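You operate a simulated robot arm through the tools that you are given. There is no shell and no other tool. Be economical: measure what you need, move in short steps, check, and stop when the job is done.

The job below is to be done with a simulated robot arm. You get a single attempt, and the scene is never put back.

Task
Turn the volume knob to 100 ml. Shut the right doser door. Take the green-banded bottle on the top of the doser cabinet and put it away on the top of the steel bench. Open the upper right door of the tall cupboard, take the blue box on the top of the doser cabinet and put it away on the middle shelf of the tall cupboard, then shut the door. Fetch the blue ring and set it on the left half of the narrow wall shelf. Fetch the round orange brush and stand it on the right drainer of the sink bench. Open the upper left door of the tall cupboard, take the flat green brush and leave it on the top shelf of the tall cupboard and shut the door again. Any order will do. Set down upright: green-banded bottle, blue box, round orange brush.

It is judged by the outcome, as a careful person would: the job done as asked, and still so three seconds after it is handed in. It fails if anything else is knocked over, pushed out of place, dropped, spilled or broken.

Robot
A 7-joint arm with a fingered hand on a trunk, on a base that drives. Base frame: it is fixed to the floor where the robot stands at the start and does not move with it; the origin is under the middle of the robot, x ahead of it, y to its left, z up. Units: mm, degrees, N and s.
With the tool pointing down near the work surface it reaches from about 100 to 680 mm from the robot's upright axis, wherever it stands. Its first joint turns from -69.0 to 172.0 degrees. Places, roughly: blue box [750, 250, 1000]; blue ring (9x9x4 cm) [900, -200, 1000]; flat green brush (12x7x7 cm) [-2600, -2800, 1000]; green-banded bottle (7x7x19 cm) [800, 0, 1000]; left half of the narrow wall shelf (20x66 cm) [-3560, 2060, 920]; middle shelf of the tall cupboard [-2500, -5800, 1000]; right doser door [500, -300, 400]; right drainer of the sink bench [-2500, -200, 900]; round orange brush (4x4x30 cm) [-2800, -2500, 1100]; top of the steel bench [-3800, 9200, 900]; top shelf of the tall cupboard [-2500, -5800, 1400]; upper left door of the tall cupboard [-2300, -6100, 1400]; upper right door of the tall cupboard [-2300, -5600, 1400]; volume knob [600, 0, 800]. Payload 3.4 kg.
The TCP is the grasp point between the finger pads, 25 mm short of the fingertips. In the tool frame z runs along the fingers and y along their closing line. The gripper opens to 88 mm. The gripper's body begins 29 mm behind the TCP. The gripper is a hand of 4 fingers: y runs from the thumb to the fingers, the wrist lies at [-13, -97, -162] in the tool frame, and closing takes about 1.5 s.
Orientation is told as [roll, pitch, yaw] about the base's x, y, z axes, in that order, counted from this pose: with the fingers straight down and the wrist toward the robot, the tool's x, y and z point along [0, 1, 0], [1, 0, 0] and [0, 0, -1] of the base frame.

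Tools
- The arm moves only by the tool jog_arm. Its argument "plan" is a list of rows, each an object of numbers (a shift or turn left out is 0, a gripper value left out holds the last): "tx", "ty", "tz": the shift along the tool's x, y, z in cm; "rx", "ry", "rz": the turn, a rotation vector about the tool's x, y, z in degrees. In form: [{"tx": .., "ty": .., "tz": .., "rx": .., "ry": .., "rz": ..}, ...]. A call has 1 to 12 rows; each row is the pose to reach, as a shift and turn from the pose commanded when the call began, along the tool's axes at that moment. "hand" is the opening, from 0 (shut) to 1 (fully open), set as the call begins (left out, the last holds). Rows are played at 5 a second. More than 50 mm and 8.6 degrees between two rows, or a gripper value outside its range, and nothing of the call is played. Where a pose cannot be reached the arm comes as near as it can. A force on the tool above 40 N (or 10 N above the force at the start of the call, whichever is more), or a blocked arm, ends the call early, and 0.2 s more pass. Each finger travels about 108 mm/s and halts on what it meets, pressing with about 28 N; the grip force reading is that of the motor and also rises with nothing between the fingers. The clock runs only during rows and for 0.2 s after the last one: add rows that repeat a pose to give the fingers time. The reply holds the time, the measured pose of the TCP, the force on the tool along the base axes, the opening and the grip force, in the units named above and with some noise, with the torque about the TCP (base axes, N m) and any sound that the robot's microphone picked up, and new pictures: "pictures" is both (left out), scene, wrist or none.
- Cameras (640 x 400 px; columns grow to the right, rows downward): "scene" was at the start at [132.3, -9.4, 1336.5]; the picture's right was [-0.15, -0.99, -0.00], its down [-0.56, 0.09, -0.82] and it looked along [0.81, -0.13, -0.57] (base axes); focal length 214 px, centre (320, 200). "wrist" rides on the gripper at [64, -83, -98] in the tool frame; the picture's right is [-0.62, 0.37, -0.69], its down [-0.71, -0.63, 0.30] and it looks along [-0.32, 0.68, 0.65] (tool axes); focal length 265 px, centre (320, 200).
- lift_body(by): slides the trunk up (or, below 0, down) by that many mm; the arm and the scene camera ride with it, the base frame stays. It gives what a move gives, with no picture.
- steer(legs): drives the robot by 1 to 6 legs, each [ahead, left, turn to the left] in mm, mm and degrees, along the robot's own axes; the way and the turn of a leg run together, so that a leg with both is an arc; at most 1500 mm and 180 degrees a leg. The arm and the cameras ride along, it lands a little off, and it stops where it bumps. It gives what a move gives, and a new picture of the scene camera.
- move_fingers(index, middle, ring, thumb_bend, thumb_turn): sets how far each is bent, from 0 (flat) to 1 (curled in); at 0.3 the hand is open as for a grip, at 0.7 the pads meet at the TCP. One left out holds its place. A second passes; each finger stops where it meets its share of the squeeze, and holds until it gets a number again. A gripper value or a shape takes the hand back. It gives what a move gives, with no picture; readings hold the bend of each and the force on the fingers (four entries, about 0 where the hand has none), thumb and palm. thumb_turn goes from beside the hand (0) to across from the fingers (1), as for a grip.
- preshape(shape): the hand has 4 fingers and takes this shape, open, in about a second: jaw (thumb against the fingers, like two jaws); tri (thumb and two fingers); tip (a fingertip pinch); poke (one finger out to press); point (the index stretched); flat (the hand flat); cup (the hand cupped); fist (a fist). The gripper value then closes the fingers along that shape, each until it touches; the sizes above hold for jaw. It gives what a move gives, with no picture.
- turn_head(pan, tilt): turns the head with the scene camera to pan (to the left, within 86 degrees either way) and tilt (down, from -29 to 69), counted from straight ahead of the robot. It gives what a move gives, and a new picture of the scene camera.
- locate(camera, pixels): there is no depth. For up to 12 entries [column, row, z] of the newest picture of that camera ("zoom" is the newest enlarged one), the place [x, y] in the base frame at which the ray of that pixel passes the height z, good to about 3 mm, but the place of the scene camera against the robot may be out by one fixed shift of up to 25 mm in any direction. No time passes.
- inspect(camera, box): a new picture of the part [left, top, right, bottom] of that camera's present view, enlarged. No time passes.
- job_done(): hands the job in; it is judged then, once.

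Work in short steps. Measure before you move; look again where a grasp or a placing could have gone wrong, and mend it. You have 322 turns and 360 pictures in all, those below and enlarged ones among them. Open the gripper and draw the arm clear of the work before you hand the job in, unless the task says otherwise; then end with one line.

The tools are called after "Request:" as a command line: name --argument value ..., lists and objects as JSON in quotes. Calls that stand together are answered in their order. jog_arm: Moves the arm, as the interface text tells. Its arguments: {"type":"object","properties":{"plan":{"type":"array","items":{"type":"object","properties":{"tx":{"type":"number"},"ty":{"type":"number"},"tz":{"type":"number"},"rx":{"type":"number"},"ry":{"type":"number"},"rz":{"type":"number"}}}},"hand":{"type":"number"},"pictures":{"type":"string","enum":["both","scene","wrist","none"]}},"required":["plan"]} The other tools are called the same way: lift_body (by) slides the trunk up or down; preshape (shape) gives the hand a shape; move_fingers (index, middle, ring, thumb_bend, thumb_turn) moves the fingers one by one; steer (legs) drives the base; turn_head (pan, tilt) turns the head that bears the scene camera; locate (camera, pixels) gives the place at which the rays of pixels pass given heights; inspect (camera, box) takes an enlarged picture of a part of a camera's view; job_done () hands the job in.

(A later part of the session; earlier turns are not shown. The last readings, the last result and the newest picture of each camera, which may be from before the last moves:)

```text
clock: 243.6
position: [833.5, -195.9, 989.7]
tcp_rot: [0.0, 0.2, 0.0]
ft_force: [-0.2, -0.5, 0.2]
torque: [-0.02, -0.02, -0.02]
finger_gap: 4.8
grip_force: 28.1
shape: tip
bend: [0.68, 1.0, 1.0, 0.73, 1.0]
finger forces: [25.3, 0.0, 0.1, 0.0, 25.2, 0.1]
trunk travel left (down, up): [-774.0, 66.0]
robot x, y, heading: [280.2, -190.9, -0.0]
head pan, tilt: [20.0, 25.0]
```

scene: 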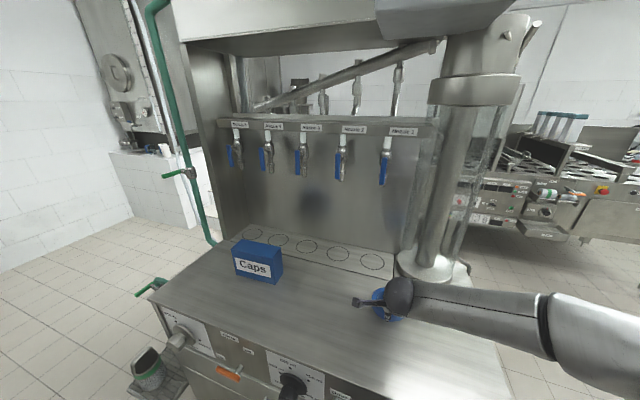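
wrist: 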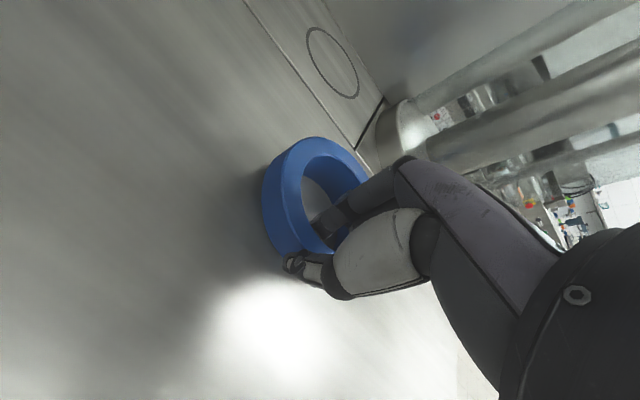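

Pinched (25 N on index and thumb). Lift 8 cm to check.

Request:
jog_arm --plan '[{"tz": -2}, {"tz": -5}, {"tz": -9}, {"tz": -13}, {"tz": -15}]'

```text
clock: 244.8
position: [833.8, -197.0, 1142.0]
tcp_rot: [0.0, 0.2, 0.0]
ft_force: [0.4, 0.4, -0.1]
torque: [-0.01, -0.01, 0.0]
finger_gap: 5.6
grip_force: 27.6
shape: tip
bend: [0.73, 1.0, 1.0, 0.77, 1.0]
finger forces: [26.1, 0.1, 0.0, 0.0, 27.6, 0.0]
trunk travel left (down, up): [-774.0, 66.0]
robot x, y, heading: [279.9, -191.6, -0.1]
head pan, tilt: [20.0, 25.0]
```

scene: 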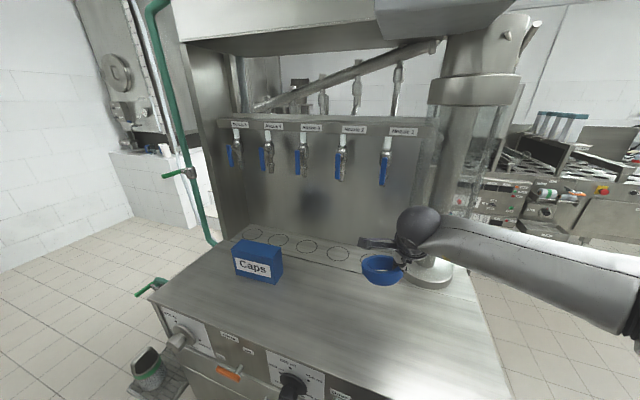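
wrist: 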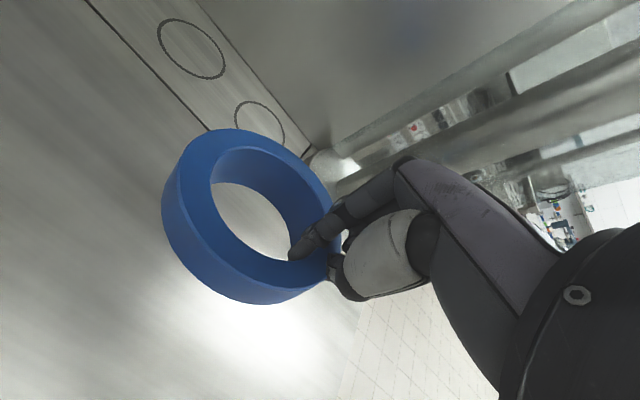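

The ring is held. Back off 550 mm and turn around to look at the west side of the room.

Request:
steer --legs '[[-550, 0, 0], [0, 0, 150]]'

Request:
turn_head --pan 0 --tilt 12

```text
clock: 254.1
position: [-744.2, 103.9, 1140.0]
tcp_rot: [-0.1, 0.1, 149.0]
ft_force: [0.3, 0.4, 0.1]
torque: [0.03, 0.0, 0.01]
finger_gap: 5.7
grip_force: 28.0
shape: tip
bend: [0.73, 1.0, 1.0, 0.77, 1.0]
finger forces: [26.2, 0.0, 0.0, 0.1, 28.1, 0.0]
trunk travel left (down, up): [-774.0, 66.0]
robot x, y, heading: [-273.1, -190.5, 148.9]
head pan, tilt: [20.0, 25.0]
```

scene: 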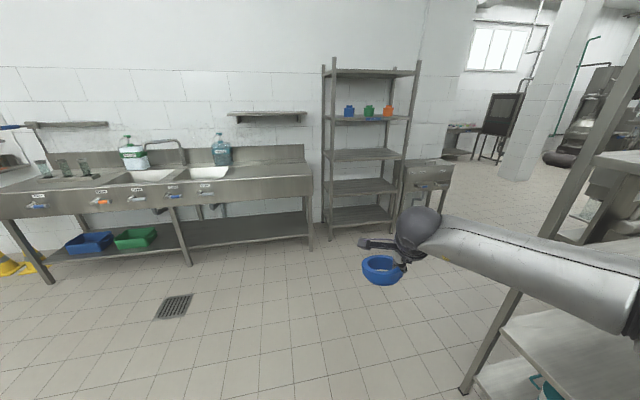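

```text
clock: 254.9
position: [-745.1, 102.1, 1139.8]
tcp_rot: [0.0, 0.2, 149.0]
ft_force: [-0.5, -0.4, -0.2]
torque: [0.01, -0.02, -0.01]
finger_gap: 5.6
grip_force: 27.6
shape: tip
bend: [0.73, 1.0, 1.0, 0.77, 1.0]
finger forces: [26.3, 0.1, 0.0, 0.1, 27.9, 0.0]
trunk travel left (down, up): [-774.0, 66.0]
robot x, y, heading: [-272.2, -188.2, 148.8]
head pan, tilt: [0.0, 12.0]
```

scene: 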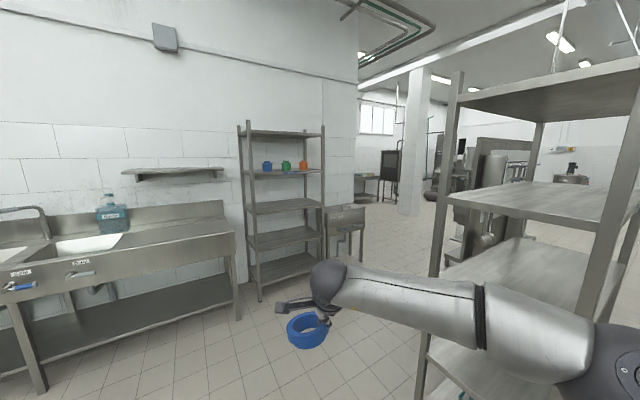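

Request:
inspect --camera "scene" --box '[230, 110, 470, 260]'

Request:
locate --camera "scene" --pixels '[[260, 302, 0], [320, 262, 0], [238, 320, 0], [240, 282, 0], [345, 210, 900], [328, 210, 900], [365, 208, 900], [420, 400, 0], [335, 265, 0]]'

```text
2.67 times, centred on (350, 185) of scene
```

zoom: 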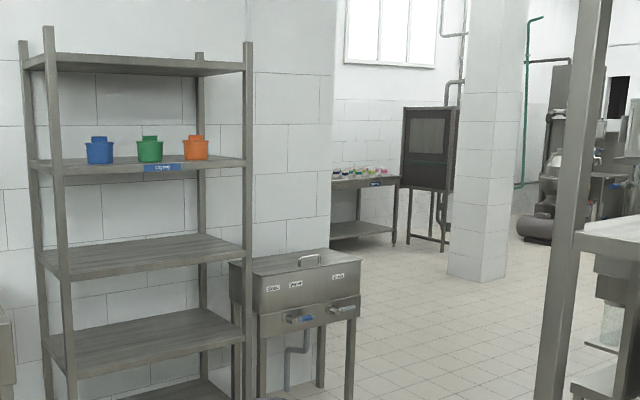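

```text
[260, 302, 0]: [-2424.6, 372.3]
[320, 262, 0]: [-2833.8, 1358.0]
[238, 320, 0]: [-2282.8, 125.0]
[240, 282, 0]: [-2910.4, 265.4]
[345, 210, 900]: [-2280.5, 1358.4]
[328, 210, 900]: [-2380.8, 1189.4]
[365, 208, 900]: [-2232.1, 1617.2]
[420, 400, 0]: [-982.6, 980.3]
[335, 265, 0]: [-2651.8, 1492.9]
```

The narrow shelf must be on the far (north) side of the wall block beyond the small sink. I drive to (−1650,300), then look north.

Request:
steer --legs '[[0, 0, 12], [1460, 0, 0], [0, 0, -60]]'

Request:
turn_head --pan 10 --tilt 20

```text
clock: 265.7
position: [-1771.8, 834.6, 1140.3]
tcp_rot: [0.0, 0.3, 101.2]
ft_force: [0.1, 0.4, -0.8]
torque: [-0.02, -0.04, -0.02]
finger_gap: 5.4
grip_force: 28.0
shape: tip
bend: [0.73, 1.0, 1.0, 0.77, 1.0]
finger forces: [26.3, 0.1, 0.1, 0.0, 28.2, 0.1]
trunk travel left (down, up): [-774.0, 66.0]
robot x, y, heading: [-1671.8, 283.3, 101.1]
head pan, tilt: [0.0, 12.0]
```

scene: 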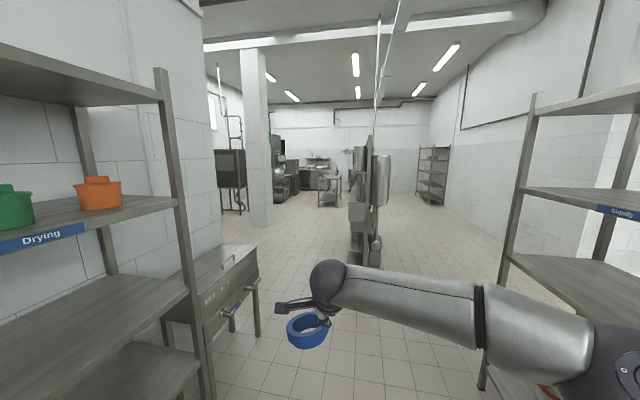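

```text
clock: 266.4
position: [-1772.3, 833.7, 1139.7]
tcp_rot: [0.0, 0.2, 101.2]
ft_force: [-0.6, 0.9, -0.7]
torque: [0.01, -0.02, -0.01]
finger_gap: 5.4
grip_force: 28.0
shape: tip
bend: [0.73, 1.0, 1.0, 0.77, 1.0]
finger forces: [26.4, 0.0, 0.1, 0.1, 28.1, 0.1]
trunk travel left (down, up): [-774.0, 66.0]
robot x, y, heading: [-1672.6, 288.0, 100.9]
head pan, tilt: [10.0, 20.0]
```

scene: 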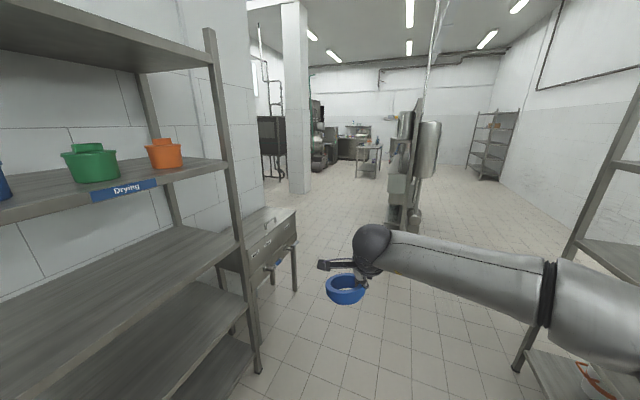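

Request:
locate --camera "scene" --pixels '[[295, 290, 0], [392, 232, 0], [420, 222, 0], [262, 185, 0], [300, 192, 0], [258, 372, 0], [515, 372, 0], [262, 205, 0]]'

```text
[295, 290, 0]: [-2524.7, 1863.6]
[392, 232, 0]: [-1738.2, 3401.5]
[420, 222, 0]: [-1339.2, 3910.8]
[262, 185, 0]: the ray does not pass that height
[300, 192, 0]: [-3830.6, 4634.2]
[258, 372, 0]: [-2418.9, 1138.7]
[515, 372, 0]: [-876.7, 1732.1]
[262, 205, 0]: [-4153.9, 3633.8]
```

I drive north to (−1750,2200), then northwest to (−2500,2950), and look for the shelf.

Request:
steer --legs '[[0, 0, -8.6], [956, 0, 0], [956, 0, 0], [0, 0, 43], [1060, 0, 0], [0, 0, 45]]'

Request:
turn_head --pan 40 --tilt 20

```text
clock: 276.5
position: [-1793.9, 2735.1, 1136.6]
tcp_rot: [-0.4, 1.2, 93.6]
ft_force: [4.2, -28.4, -4.0]
torque: [1.31, 0.24, -0.35]
finger_gap: 5.5
grip_force: 27.8
shape: tip
bend: [0.73, 0.98, 1.0, 0.77, 1.0]
finger forces: [26.1, 28.3, 0.0, 0.1, 27.5, 0.0]
trunk travel left (down, up): [-774.0, 66.0]
robot x, y, heading: [-1769.7, 2193.2, 93.0]
head pan, tilt: [10.0, 20.0]
stopped in leg 3: the force on the tool passed its limit at 55 N (the readings are from after the stop); the commanded pose is now the measured one
```

scene: 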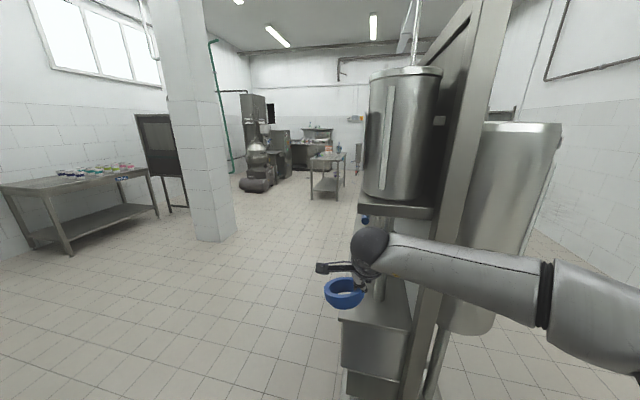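

```text
clock: 277.5
position: [-1794.9, 2735.5, 1139.2]
tcp_rot: [-0.3, 0.7, 93.4]
ft_force: [5.8, -34.9, -3.8]
torque: [1.58, 0.3, -0.4]
finger_gap: 5.4
grip_force: 28.1
shape: tip
bend: [0.73, 0.98, 1.0, 0.77, 1.0]
finger forces: [26.2, 34.6, 0.0, 0.0, 27.6, 0.1]
trunk travel left (down, up): [-774.0, 66.0]
robot x, y, heading: [-1767.6, 2191.7, 93.1]
head pan, tilt: [40.0, 20.0]
```

scene: 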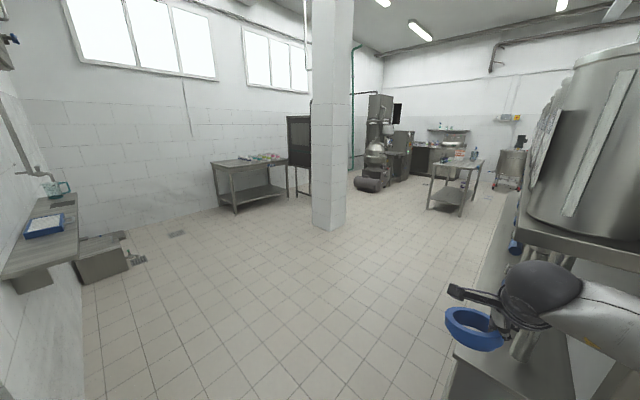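

The hand bumped the machine post (35 N), ring still held. I back off 120 mm, then move diagonally left away from it; the wall shelf is visible at far left (40,245).

Request:
steer --legs '[[-120, 0, 0], [500, 750, 0]]'

Request:
turn_head --pan 80 --tilt 25

```text
clock: 283.1
position: [-2562.5, 3089.5, 1135.2]
tcp_rot: [-0.3, 1.2, 93.7]
ft_force: [0.1, -0.4, -0.2]
torque: [0.02, -0.01, 0.0]
finger_gap: 5.5
grip_force: 28.4
shape: tip
bend: [0.73, 1.0, 1.0, 0.77, 1.0]
finger forces: [26.1, 0.1, 0.0, 0.0, 28.1, 0.0]
trunk travel left (down, up): [-774.0, 66.0]
robot x, y, heading: [-2534.3, 2539.2, 93.5]
head pan, tilt: [40.0, 20.0]
```

scene: 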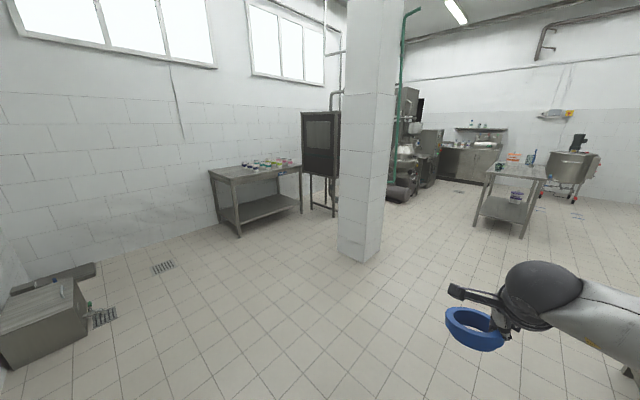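

```text
clock: 284.1
position: [-2563.4, 3090.4, 1134.0]
tcp_rot: [-0.3, 1.3, 93.7]
ft_force: [0.6, 0.5, -0.9]
torque: [-0.01, 0.01, -0.01]
finger_gap: 5.6
grip_force: 27.4
shape: tip
bend: [0.73, 1.0, 1.0, 0.77, 1.0]
finger forces: [26.2, 0.0, 0.0, 0.1, 28.0, 0.0]
trunk travel left (down, up): [-774.0, 66.0]
robot x, y, heading: [-2532.8, 2538.2, 93.0]
head pan, tilt: [80.0, 25.0]
```

scene: 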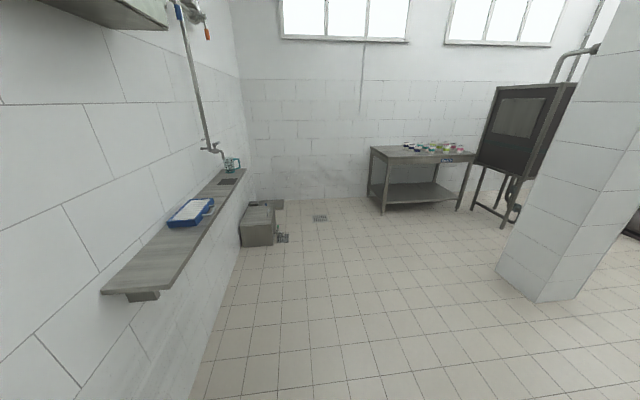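

The narrow shelf holds a blue tray in the middle and a cup at the far (right) end; its left half (as faced) is the free near part. I measure it.

Request:
locate --camera "scene" --pixels '[[102, 291, 920], [160, 291, 920], [245, 170, 920], [220, 172, 920], [102, 291, 880], [160, 291, 880], [245, 170, 880], [172, 225, 920], [205, 220, 920]]'

Request:
inspect --camera "scene" --box '[80, 120, 280, 320]'

```text
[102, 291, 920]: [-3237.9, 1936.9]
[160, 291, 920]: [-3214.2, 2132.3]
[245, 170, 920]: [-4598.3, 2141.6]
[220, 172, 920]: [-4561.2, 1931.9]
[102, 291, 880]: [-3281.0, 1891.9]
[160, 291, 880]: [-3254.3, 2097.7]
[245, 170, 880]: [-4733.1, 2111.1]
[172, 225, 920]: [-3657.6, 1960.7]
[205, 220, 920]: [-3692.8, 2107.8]
```

```text
2.00 times, centred on (180, 220) of scene
```

zoom: 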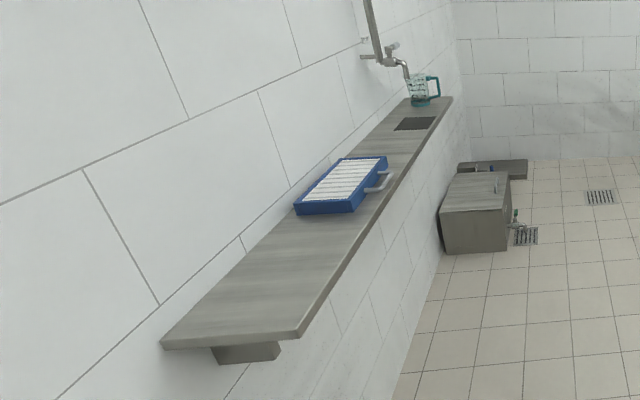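

Free area on the left half: x −3600…−3250, y 1940…2130. I move to (−3400,2850), turn to face the shelf (heading −90) and check.

Request:
steer --legs '[[265, 885, 0], [0, 0, 177]]'

Request:
turn_head --pan 0 --tilt 40

```text
clock: 296.3
position: [-3425.2, 2198.2, 1135.2]
tcp_rot: [-0.3, 1.2, -88.2]
ft_force: [0.0, 0.4, -0.3]
torque: [0.02, 0.02, -0.01]
finger_gap: 5.7
grip_force: 27.9
shape: tip
bend: [0.73, 1.0, 1.0, 0.78, 1.0]
finger forces: [26.1, 0.0, 0.1, 0.0, 28.4, 0.0]
trunk travel left (down, up): [-774.0, 66.0]
robot x, y, heading: [-3438.5, 2751.7, -88.7]
head pan, tilt: [80.0, 25.0]
```

scene: 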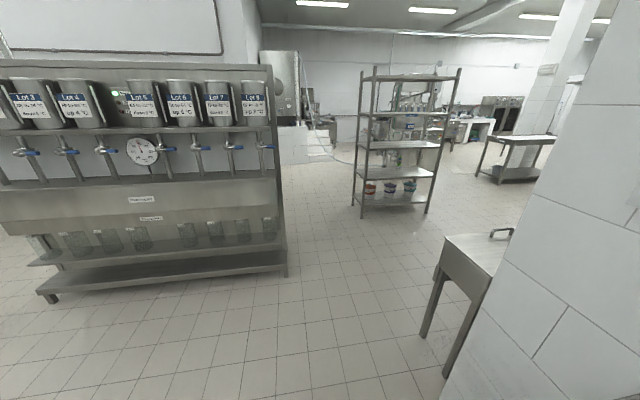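

```text
clock: 297.8
position: [-3426.3, 2197.0, 1135.9]
tcp_rot: [-0.3, 1.2, -88.2]
ft_force: [-0.8, -0.6, -0.1]
torque: [-0.06, 0.01, 0.0]
finger_gap: 6.0
grip_force: 27.5
shape: tip
bend: [0.73, 1.0, 1.0, 0.78, 1.0]
finger forces: [26.3, 0.0, 0.0, 0.0, 28.4, 0.0]
trunk travel left (down, up): [-774.0, 66.0]
robot x, y, heading: [-3437.5, 2749.9, -88.5]
head pan, tilt: [0.0, 40.0]
```

scene: 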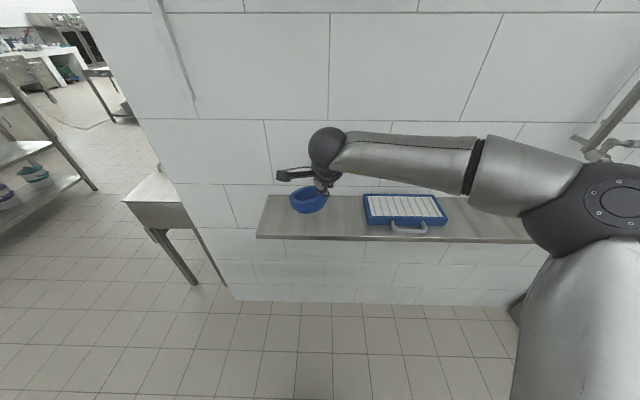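

Request:
locate --camera "scene" --pixels '[[310, 240, 920], [310, 196, 920], [262, 237, 920], [366, 222, 920], [268, 197, 920], [308, 210, 1110]]'

Request:
inspect --camera "wrist" --box '[0, 0, 640, 400]'

```text
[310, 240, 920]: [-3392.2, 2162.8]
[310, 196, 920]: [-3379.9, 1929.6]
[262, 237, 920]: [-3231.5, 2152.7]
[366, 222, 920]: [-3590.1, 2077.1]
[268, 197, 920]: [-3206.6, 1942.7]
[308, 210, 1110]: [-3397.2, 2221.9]
```

```text
1.00 times, centred on (320, 200) of wrist (not enlarged: the box is as wide or as high as the picture)
```

zoom: 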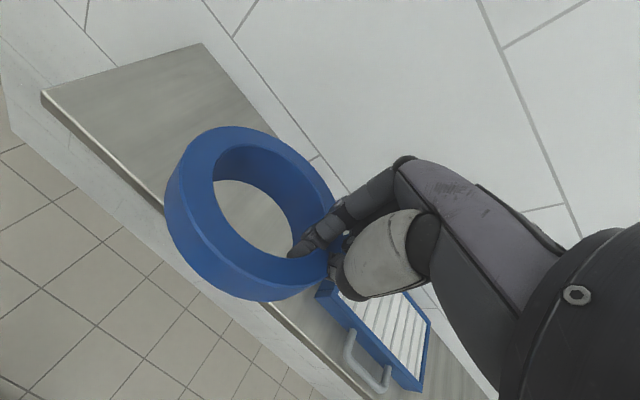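

Request:
locate --camera "zoom" --pixels '[[42, 93, 920], [203, 43, 920], [42, 93, 900], [203, 43, 900], [165, 212, 920], [330, 280, 940], [345, 395, 920]]'

```text
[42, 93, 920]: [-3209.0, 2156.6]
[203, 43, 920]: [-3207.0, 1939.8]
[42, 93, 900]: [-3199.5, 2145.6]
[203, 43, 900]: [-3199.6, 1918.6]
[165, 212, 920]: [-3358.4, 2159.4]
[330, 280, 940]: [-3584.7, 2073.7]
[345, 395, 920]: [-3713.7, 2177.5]
```

Shelf depth y 1940–2157, z≈930. I move 10.5 cm forward so the ring centre is over mid-depth, then lower 12 cm.

Request:
jog_arm --plan '[{"ty": 4}, {"ty": 8}, {"ty": 10.5}, {"ty": 10.5, "tz": 4}, {"ty": 10.5, "tz": 8}, {"ty": 10.5, "tz": 12}]'

```text
clock: 299.2
position: [-3422.9, 2096.4, 1012.8]
tcp_rot: [-0.4, 1.1, -88.2]
ft_force: [0.0, -0.7, -1.7]
torque: [-0.01, 0.07, -0.01]
finger_gap: 5.5
grip_force: 27.9
shape: tip
bend: [0.73, 1.0, 1.0, 0.78, 1.0]
finger forces: [26.1, 0.0, 0.0, 0.0, 28.3, 0.0]
trunk travel left (down, up): [-774.0, 66.0]
robot x, y, heading: [-3435.0, 2750.5, -88.8]
head pan, tilt: [0.0, 40.0]
```

scene: 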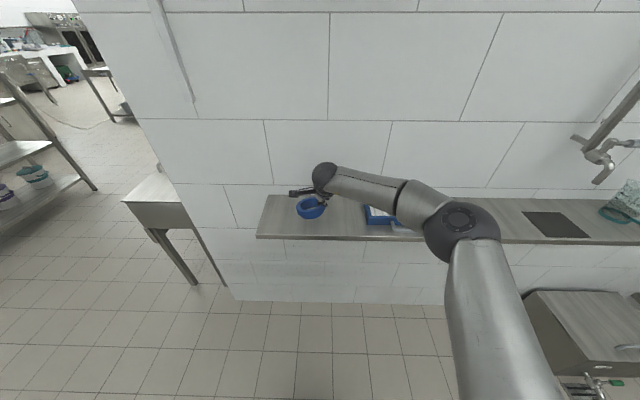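
wrist: 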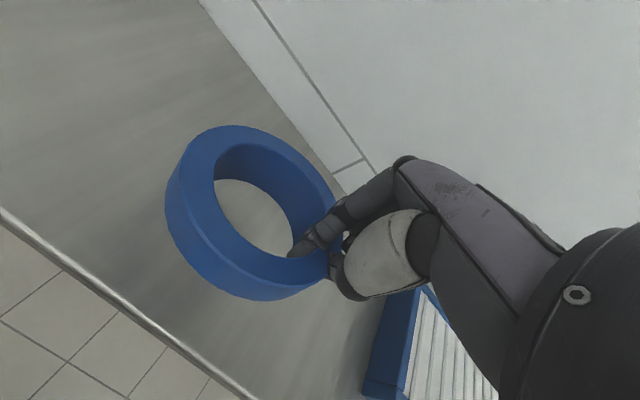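

Ring is over the shelf, well clear of the edge and tray. Lower slowly until contact.

Request:
jog_arm --plan '[{"tz": 1}, {"tz": 2}, {"tz": 2.5}, {"tz": 3}, {"tz": 3.5}, {"tz": 4}]'

```text
clock: 300.6
position: [-3423.8, 2096.5, 974.1]
tcp_rot: [-0.2, 1.1, -88.1]
ft_force: [-1.4, -0.7, 2.7]
torque: [-0.06, -0.11, -0.07]
finger_gap: 5.6
grip_force: 27.7
shape: tip
bend: [0.73, 1.0, 1.0, 0.78, 1.0]
finger forces: [26.5, 0.0, 0.1, 0.0, 30.0, 0.0]
trunk travel left (down, up): [-774.0, 66.0]
robot x, y, heading: [-3433.5, 2756.2, -88.5]
head pan, tilt: [0.0, 40.0]
```

scene: 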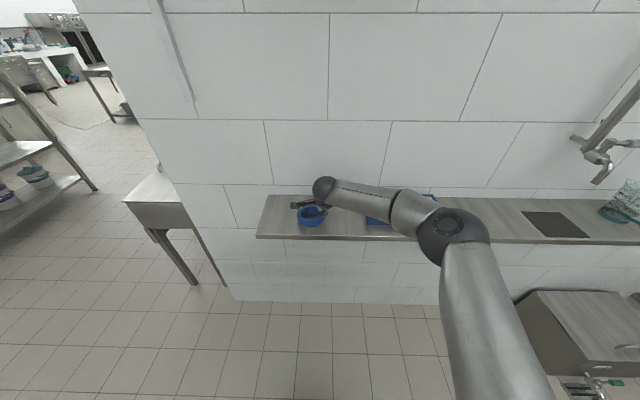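
wrist: 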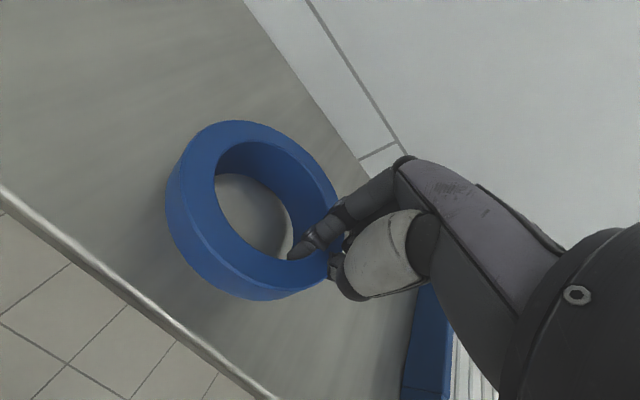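

Light contact. A few mm more, then open.

Request:
jog_arm --plan '[{"tz": 0.3}, {"tz": 0.6}]' --pictures "none"

Request:
jog_arm --plan '[{}, {}, {}, {}]' --hand 0.8 --pictures "wrist"

```text
clock: 301.2
position: [-3424.2, 2097.2, 967.7]
tcp_rot: [-0.3, 1.1, -88.3]
ft_force: [-1.6, 0.1, 7.0]
torque: [-0.18, -0.28, -0.06]
finger_gap: 5.8
grip_force: 27.7
shape: tip
bend: [0.73, 1.0, 1.0, 0.78, 1.0]
finger forces: [29.7, 0.0, 0.1, 0.0, 32.0, 0.1]
trunk travel left (down, up): [-774.0, 66.0]
robot x, y, heading: [-3432.6, 2750.8, -88.2]
head pan, tilt: [0.0, 40.0]
```

```text
clock: 302.2
position: [-3423.5, 2095.6, 966.9]
tcp_rot: [-0.3, 1.2, -88.2]
ft_force: [-0.3, -1.3, -0.8]
torque: [0.0, -0.02, -0.05]
finger_gap: 70.3
grip_force: 0.0
shape: tip
bend: [0.29, 0.98, 0.99, 0.49, 0.99]
finger forces: [0.0, 0.0, 0.0, 0.1, 0.1, 0.1]
trunk travel left (down, up): [-774.0, 66.0]
robot x, y, heading: [-3434.2, 2747.1, -88.8]
head pan, tilt: [0.0, 40.0]
```

wrist: 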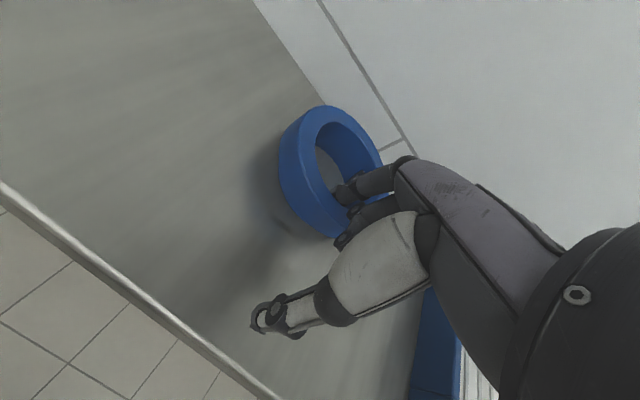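

Released; ring slid slightly toward the wall. Lift straight up slowly.

Request:
jog_arm --plan '[{"tz": -1}, {"tz": -2.5}, {"tz": -4.5}, {"tz": -8}, {"tz": -12}]'

```text
clock: 303.4
position: [-3423.1, 2095.5, 1088.3]
tcp_rot: [-0.4, 1.2, -88.2]
ft_force: [-0.7, 0.9, -0.3]
torque: [0.04, 0.01, 0.0]
finger_gap: 70.8
grip_force: 0.1
shape: tip
bend: [0.29, 0.98, 0.99, 0.49, 0.99]
finger forces: [0.0, 0.1, 0.0, 0.0, 0.1, 0.1]
trunk travel left (down, up): [-774.0, 66.0]
robot x, y, heading: [-3434.6, 2754.2, -88.5]
head pan, tilt: [0.0, 40.0]
```

scene: 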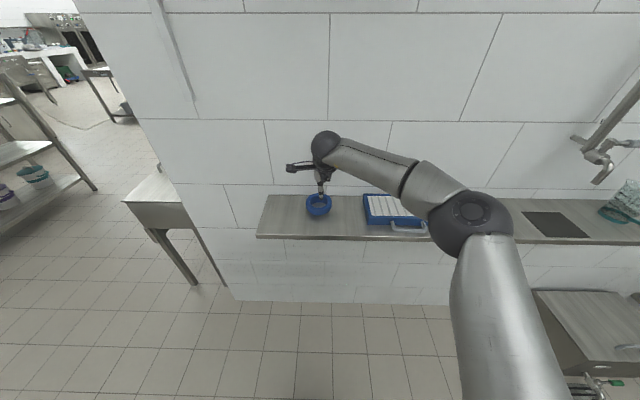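
wrist: 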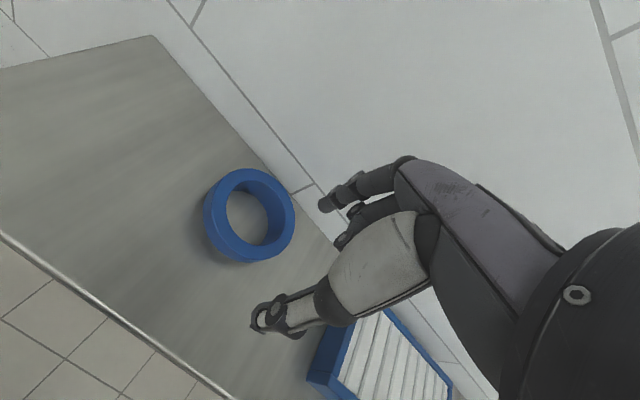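

The ring lies flat on the shelf's left half. I retract the arm, restore the jaw shape and drive back out toward the brushes in the south.

Request:
jog_arm --plan '[{"ty": -4.5}, {"ty": -9, "tz": -1}, {"ty": -13, "tz": -3}, {"ty": -17, "tz": -5}, {"ty": -20, "tz": -7}]' --pictures "none"

Request:
preshape --shape "jaw"

Request:
steer --legs '[[0, 900, 0], [600, 770, 0], [1500, 0, 0], [400, 0, 0]]'

Request:
turn_head --pan 0 --tilt 15

```text
clock: 304.6
position: [-3426.7, 2294.1, 1161.4]
tcp_rot: [-0.3, 1.2, -88.3]
ft_force: [-1.2, 0.1, 0.3]
torque: [-0.02, 0.0, -0.01]
finger_gap: 70.3
grip_force: 0.1
shape: tip
bend: [0.29, 0.98, 0.99, 0.49, 0.99]
finger forces: [0.1, 0.0, 0.1, 0.0, 0.0, 0.0]
trunk travel left (down, up): [-774.0, 66.0]
robot x, y, heading: [-3439.2, 2750.7, -88.7]
head pan, tilt: [0.0, 40.0]
```

```text
clock: 305.5
position: [-3428.3, 2293.2, 1160.9]
tcp_rot: [-0.3, 1.3, -88.2]
ft_force: [0.3, 0.1, -1.2]
torque: [0.0, -0.04, 0.0]
finger_gap: 87.6
grip_force: 0.1
shape: jaw
bend: [0.3, 0.3, 0.3, 0.3, 0.98]
finger forces: [0.0, 0.0, 0.0, 0.1, 0.0, 0.0]
trunk travel left (down, up): [-774.0, 66.0]
robot x, y, heading: [-3435.2, 2748.4, -88.4]
head pan, tilt: [0.0, 40.0]
```

```text
clock: 324.0
position: [-1730.0, -163.4, 1160.4]
tcp_rot: [-0.1, 1.3, -89.1]
ft_force: [-0.5, -0.6, 0.0]
torque: [-0.02, 0.01, 0.01]
finger_gap: 87.8
grip_force: 0.0
shape: jaw
bend: [0.3, 0.3, 0.3, 0.3, 0.98]
finger forces: [0.0, 0.0, 0.0, 0.0, 0.0, 0.0]
trunk travel left (down, up): [-774.0, 66.0]
robot x, y, heading: [-1730.8, 297.0, -89.6]
head pan, tilt: [0.0, 40.0]
```

scene: 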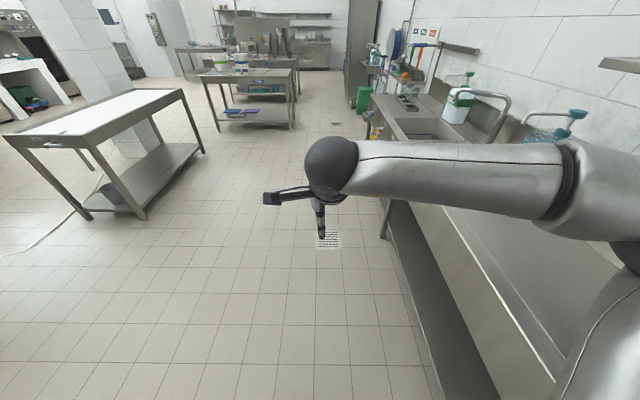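

```text
clock: 324.9
position: [-1730.7, -163.9, 1160.8]
tcp_rot: [-0.3, 1.2, -89.0]
ft_force: [-0.7, 0.0, 0.2]
torque: [0.04, -0.01, -0.01]
finger_gap: 87.9
grip_force: 0.0
shape: jaw
bend: [0.3, 0.3, 0.3, 0.3, 0.98]
finger forces: [0.0, 0.0, 0.0, 0.0, 0.1, 0.1]
trunk travel left (down, up): [-774.0, 66.0]
robot x, y, heading: [-1732.3, 299.2, -89.5]
head pan, tilt: [0.0, 15.0]
```

scene: 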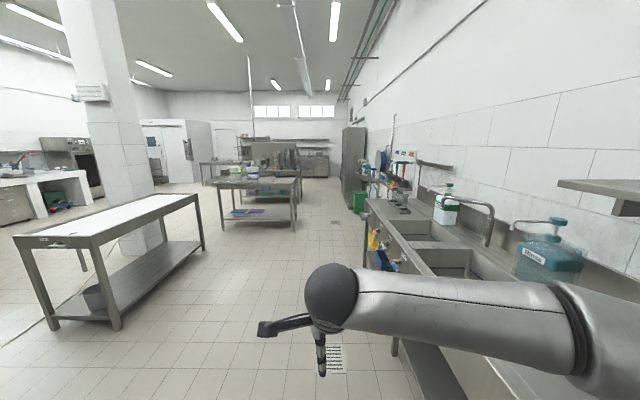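

Request:
inspect --camera "scene" --box '[320, 110, 520, 235]'

Request:
locate --camera "scene" --pixels '[[204, 247, 0], [117, 326, 0], [295, 228, 0], [222, 228, 0], [360, 210, 0], [368, 200, 900], [395, 340, 0], [363, 283, 0]]'

```text
3.20 times, centred on (420, 172) of scene
```

zoom: 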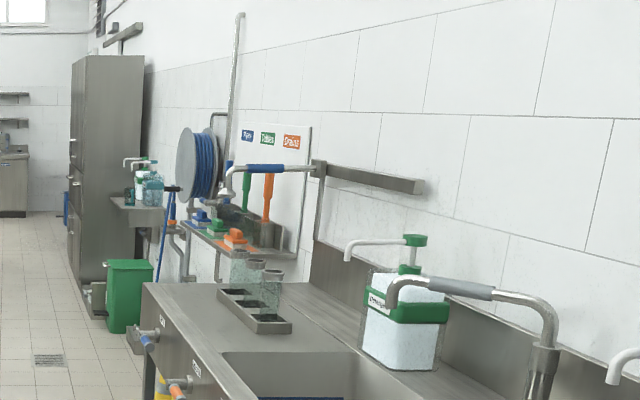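

```text
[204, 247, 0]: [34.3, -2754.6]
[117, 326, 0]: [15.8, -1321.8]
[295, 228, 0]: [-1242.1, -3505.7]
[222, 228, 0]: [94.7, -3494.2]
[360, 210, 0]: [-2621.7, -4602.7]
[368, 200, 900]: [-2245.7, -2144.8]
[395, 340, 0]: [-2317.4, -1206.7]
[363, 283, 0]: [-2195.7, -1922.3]
```

The brush station is beyond the bench: flat brushes on a shelf with tall round brushes behind (orange at zoom (268,200)). I drive south to y≈−2600 and face it.

Request:
steer --legs '[[1450, 0, 0], [1450, 0, 0], [0, 0, -90]]'

Request:
turn_head --pan 0 --tilt 25

```text
clock: 342.6
position: [-2183.0, -2589.0, 1161.7]
tcp_rot: [-0.2, 1.2, -179.6]
ft_force: [-0.4, -0.4, -0.5]
torque: [0.0, -0.01, 0.01]
finger_gap: 87.9
grip_force: 0.1
shape: jaw
bend: [0.3, 0.3, 0.3, 0.3, 0.98]
finger forces: [0.1, 0.2, 0.0, 0.0, 0.1, 0.1]
trunk travel left (down, up): [-774.0, 66.0]
robot x, y, heading: [-1724.4, -2595.8, 179.7]
head pan, tilt: [0.0, 15.0]
```

scene: 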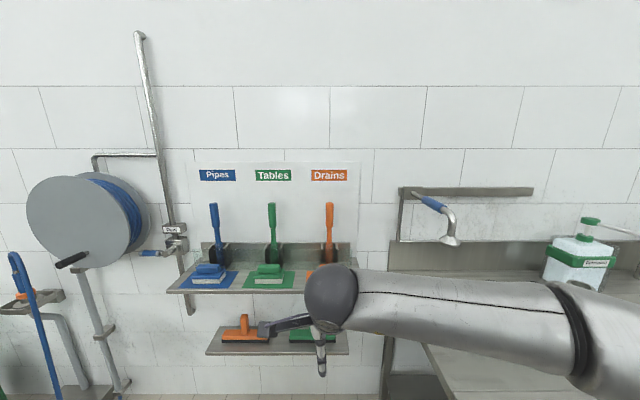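

```text
clock: 343.4
position: [-2182.4, -2587.9, 1160.5]
tcp_rot: [-0.3, 1.2, -179.7]
ft_force: [-0.6, -0.4, 0.0]
torque: [0.01, 0.02, -0.02]
finger_gap: 88.1
grip_force: 0.1
shape: jaw
bend: [0.3, 0.3, 0.3, 0.3, 0.98]
finger forces: [0.1, 0.0, 0.0, 0.0, 0.0, 0.0]
trunk travel left (down, up): [-774.0, 66.0]
robot x, y, heading: [-1721.8, -2590.0, 180.0]
head pan, tilt: [0.0, 25.0]
```

scene: 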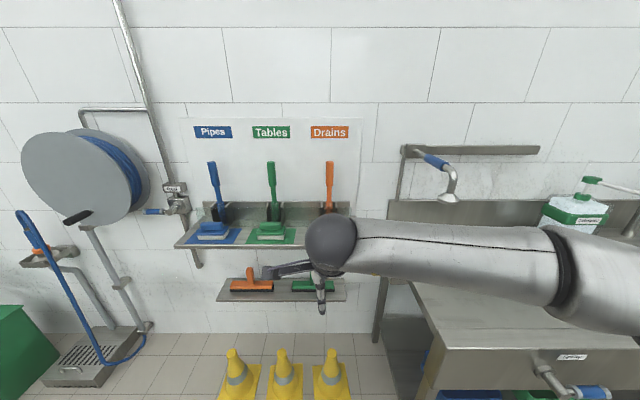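

I zoom on the station to see the round orange brush's holder.

Request:
inspect --camera "scene" --box '[170, 150, 370, 275]'

Request:
inspect --camera "wrist" --box '[0, 0, 640, 400]'

```text
3.20 times, centred on (270, 212) of scene
```

zoom: 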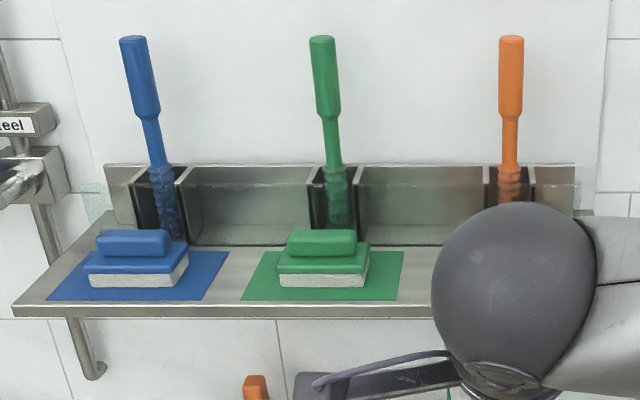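

```text
1.00 times, centred on (320, 200) of wrist (not enlarged: the box is as wide or as high as the picture)
```

zoom: 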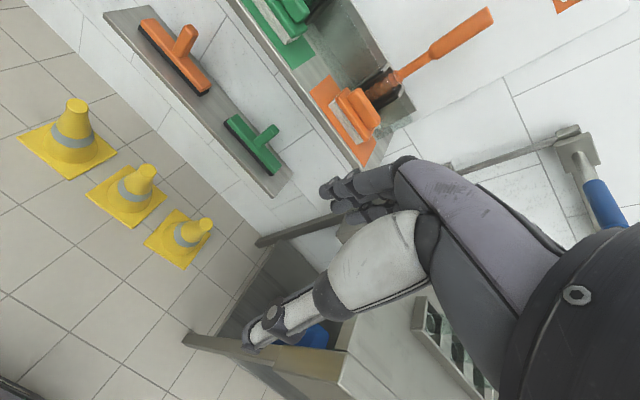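

Request:
locate --camera "scene" --pixels '[[329, 185, 1123], [329, 163, 1228], [329, 175, 1170], [270, 240, 930], [270, 225, 970], [184, 247, 920], [300, 243, 920], [250, 243, 920], [290, 243, 920]]'

Request:
locate --camera "zoom" --pixels '[[490, 12, 1228], [470, 27, 1200], [440, 50, 1150], [400, 75, 1080], [362, 115, 970], [318, 95, 920]]'

```text
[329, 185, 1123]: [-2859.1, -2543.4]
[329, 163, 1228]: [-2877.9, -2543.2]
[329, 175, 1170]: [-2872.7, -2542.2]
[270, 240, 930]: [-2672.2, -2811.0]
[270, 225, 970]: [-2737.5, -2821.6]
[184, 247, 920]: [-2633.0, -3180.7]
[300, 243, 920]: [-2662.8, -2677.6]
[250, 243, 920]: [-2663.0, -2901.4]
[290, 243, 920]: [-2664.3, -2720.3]
```

```text
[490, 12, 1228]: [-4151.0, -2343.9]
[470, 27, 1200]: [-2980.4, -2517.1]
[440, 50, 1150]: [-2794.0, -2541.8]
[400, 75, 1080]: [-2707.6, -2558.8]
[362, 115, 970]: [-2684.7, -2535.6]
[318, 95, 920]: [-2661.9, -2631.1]
```

Handle: y≈−2540, thick part z≈1113–1228. I turn the hand to point forward with horizontal closing (two calls), in clear air.

Request:
jog_arm --plan '[{"rx": -8.2}, {"rx": -16.4}, {"rx": -24.6}, {"rx": -32.8}, {"rx": -41}, {"rx": -49.2}, {"rx": -57.4}, {"rx": -65.6}, {"rx": -73.8}, {"rx": -82}, {"rx": -90}, {"rx": -90}]' --pictures "none"

Request:
jog_arm --plan '[{"rz": 8.2}, {"rz": 16.4}, {"rz": 24.6}, {"rz": 32.8}, {"rz": 41}, {"rz": 49.2}, {"rz": 57.4}, {"rz": 65.6}, {"rz": 73.8}, {"rz": 82}, {"rz": 90}, {"rz": 90}]'

```text
clock: 346.0
position: [-2191.5, -2571.9, 1176.2]
tcp_rot: [73.7, -86.3, 104.7]
ft_force: [-0.1, -0.3, 1.4]
torque: [-0.02, 0.04, 0.02]
finger_gap: 88.1
grip_force: 0.1
shape: jaw
bend: [0.3, 0.3, 0.3, 0.3, 0.98]
finger forces: [0.0, 0.0, 0.0, 0.0, 0.1, 0.0]
out of reach, approached as far as the arm can: row 11, 12
trunk travel left (down, up): [-774.0, 66.0]
robot x, y, heading: [-1732.0, -2594.6, 180.0]
head pan, tilt: [0.0, 25.0]
```

```text
clock: 348.6
position: [-2186.1, -2589.2, 1165.4]
tcp_rot: [88.9, -0.2, 90.5]
ft_force: [0.1, -0.3, 0.1]
torque: [0.0, -0.01, 0.01]
finger_gap: 87.6
grip_force: 0.1
shape: jaw
bend: [0.3, 0.3, 0.3, 0.3, 0.98]
finger forces: [0.0, 0.1, 0.0, 0.0, 0.0, 0.1]
trunk travel left (down, up): [-774.0, 66.0]
robot x, y, heading: [-1725.3, -2590.9, 180.0]
head pan, tilt: [0.0, 25.0]
```

scene: 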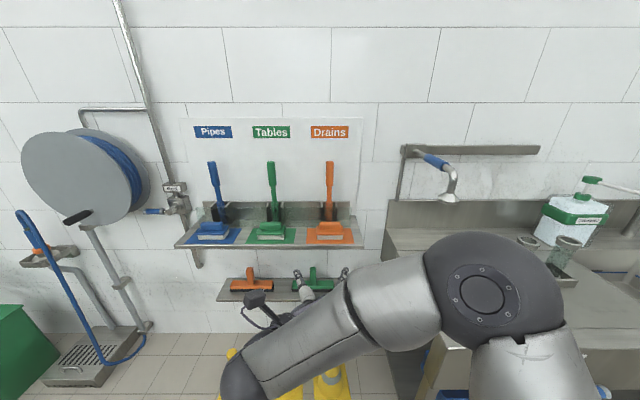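
wrist: 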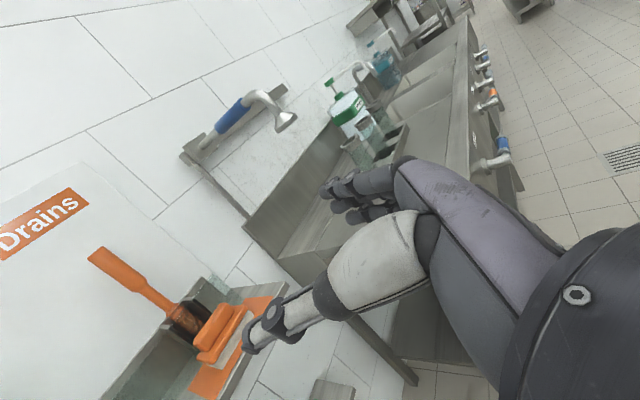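

I measure the cones on the floor (they limit how close the base can go).

Request:
turn_head --pan 0 --tilt 50

```text
clock: 349.5
position: [-2186.6, -2588.0, 1165.4]
tcp_rot: [88.9, -0.3, 90.5]
ft_force: [0.5, 0.6, 0.7]
torque: [-0.01, 0.0, -0.01]
finger_gap: 87.6
grip_force: 0.1
shape: jaw
bend: [0.3, 0.3, 0.3, 0.3, 0.98]
finger forces: [0.0, 0.0, 0.1, 0.0, 0.0, 0.0]
trunk travel left (down, up): [-774.0, 66.0]
robot x, y, heading: [-1723.2, -2589.6, 180.0]
head pan, tilt: [0.0, 50.0]
```

scene: 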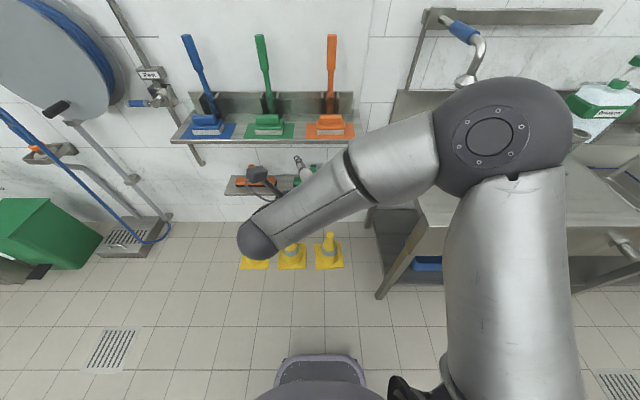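

Request:
locate --camera "scene" --pixels '[[291, 270, 0], [330, 270, 0], [380, 298, 0], [330, 137, 930], [331, 38, 1228], [331, 38, 1200], [331, 70, 1165], [331, 110, 1000], [215, 143, 920], [355, 141, 920]]'

```text
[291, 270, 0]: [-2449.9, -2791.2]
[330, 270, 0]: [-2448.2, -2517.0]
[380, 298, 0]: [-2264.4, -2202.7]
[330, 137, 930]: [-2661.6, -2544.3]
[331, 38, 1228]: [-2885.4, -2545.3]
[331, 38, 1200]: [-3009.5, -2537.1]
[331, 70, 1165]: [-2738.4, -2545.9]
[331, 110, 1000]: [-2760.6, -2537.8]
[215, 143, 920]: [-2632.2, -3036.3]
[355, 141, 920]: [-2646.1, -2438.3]
```

Cones' near edge is at x≈−2449, so the base can go to about x=−2100. I level the trunk with the hand for best reach, align to y≈−2541, and drive ahead 375 mm.

Request:
lift_body --by -150

Request:
jog_arm --plan '[{"tx": 4.5}, {"tx": 9}, {"tx": 13.5}, {"tx": 15}, {"tx": 15, "ty": 4.7}]' --pictures "none"

Request:
steer --legs '[[375, 0, 0]]'

Request:
inspect --camera "wrist" --box '[0, 0, 640, 400]'

```text
clock: 351.2
position: [-2186.2, -2587.6, 1015.8]
tcp_rot: [88.8, -0.3, 90.4]
ft_force: [0.5, -0.6, -0.4]
torque: [0.0, 0.01, -0.01]
finger_gap: 88.2
grip_force: 0.1
shape: jaw
bend: [0.3, 0.3, 0.3, 0.3, 0.98]
finger forces: [0.0, 0.0, 0.0, 0.0, 0.1, 0.1]
trunk travel left (down, up): [-624.0, 216.0]
robot x, y, heading: [-1728.4, -2591.9, 179.8]
head pan, tilt: [0.0, 50.0]
```

```text
clock: 352.4
position: [-2189.6, -2538.1, 1165.7]
tcp_rot: [88.9, -0.2, 90.4]
ft_force: [-0.8, -0.1, 0.7]
torque: [0.02, 0.01, 0.06]
finger_gap: 88.0
grip_force: 0.1
shape: jaw
bend: [0.3, 0.3, 0.3, 0.3, 0.98]
finger forces: [0.0, 0.1, 0.0, 0.0, 0.0, 0.0]
trunk travel left (down, up): [-624.0, 216.0]
robot x, y, heading: [-1727.9, -2591.7, 180.0]
head pan, tilt: [0.0, 50.0]
```

```text
clock: 354.8
position: [-2567.5, -2541.4, 1164.1]
tcp_rot: [88.8, -0.3, 90.4]
ft_force: [-0.2, 0.4, 1.2]
torque: [0.0, -0.01, 0.04]
finger_gap: 88.1
grip_force: 0.0
shape: jaw
bend: [0.3, 0.3, 0.3, 0.3, 0.98]
finger forces: [0.0, 0.0, 0.0, 0.1, 0.1, 0.0]
trunk travel left (down, up): [-624.0, 216.0]
robot x, y, heading: [-2107.1, -2591.7, -179.8]
head pan, tilt: [0.0, 50.0]
```

scene: 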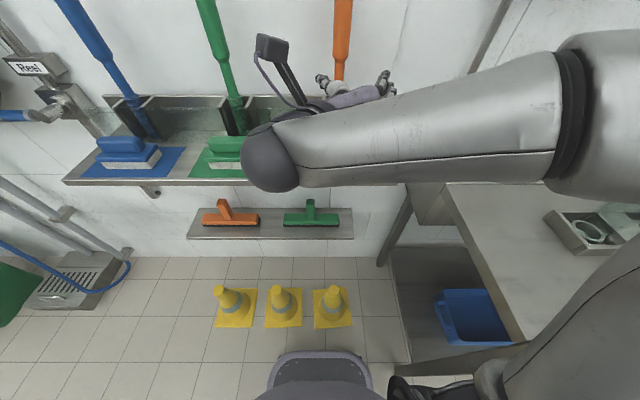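

```text
1.00 times, centred on (320, 200) of wrist (not enlarged: the box is as wide or as high as the picture)
```

zoom: 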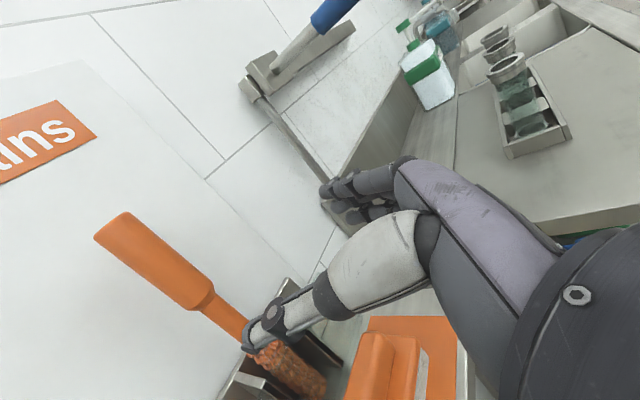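

Triangulating: handle axis ≈(−2740…−2750, −2551), thick part z 1149–1250. I align (z≈1190) and advance 10 cm, then check.

Request:
jog_arm --plan '[{"tx": 2.5, "ty": -1}, {"tx": 2.5, "ty": -1, "tz": 4}, {"tx": 2.5, "ty": -1, "tz": 8}, {"tx": 2.5, "ty": -1, "tz": 10}]'

```text
clock: 355.8
position: [-2668.1, -2552.3, 1189.2]
tcp_rot: [88.7, -0.3, 90.6]
ft_force: [0.4, 0.5, 0.4]
torque: [0.01, 0.0, 0.05]
finger_gap: 88.0
grip_force: 0.0
shape: jaw
bend: [0.3, 0.3, 0.3, 0.3, 0.98]
finger forces: [0.0, 0.0, 0.1, 0.0, 0.0, 0.0]
trunk travel left (down, up): [-624.0, 216.0]
robot x, y, heading: [-2101.9, -2591.5, -180.2]
head pan, tilt: [0.0, 50.0]
```

scene: 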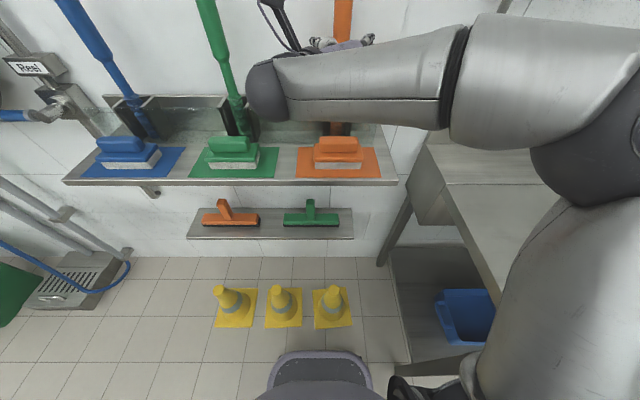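
wrist: 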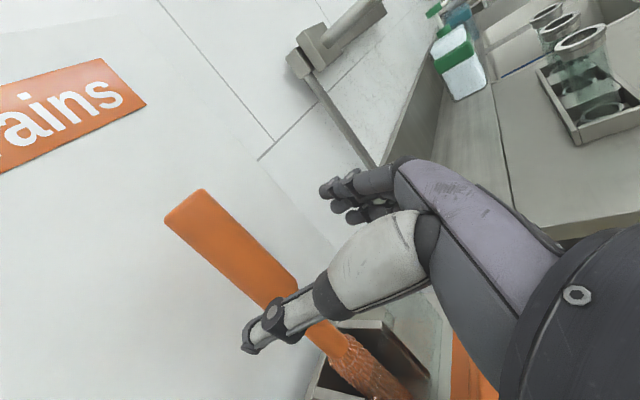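

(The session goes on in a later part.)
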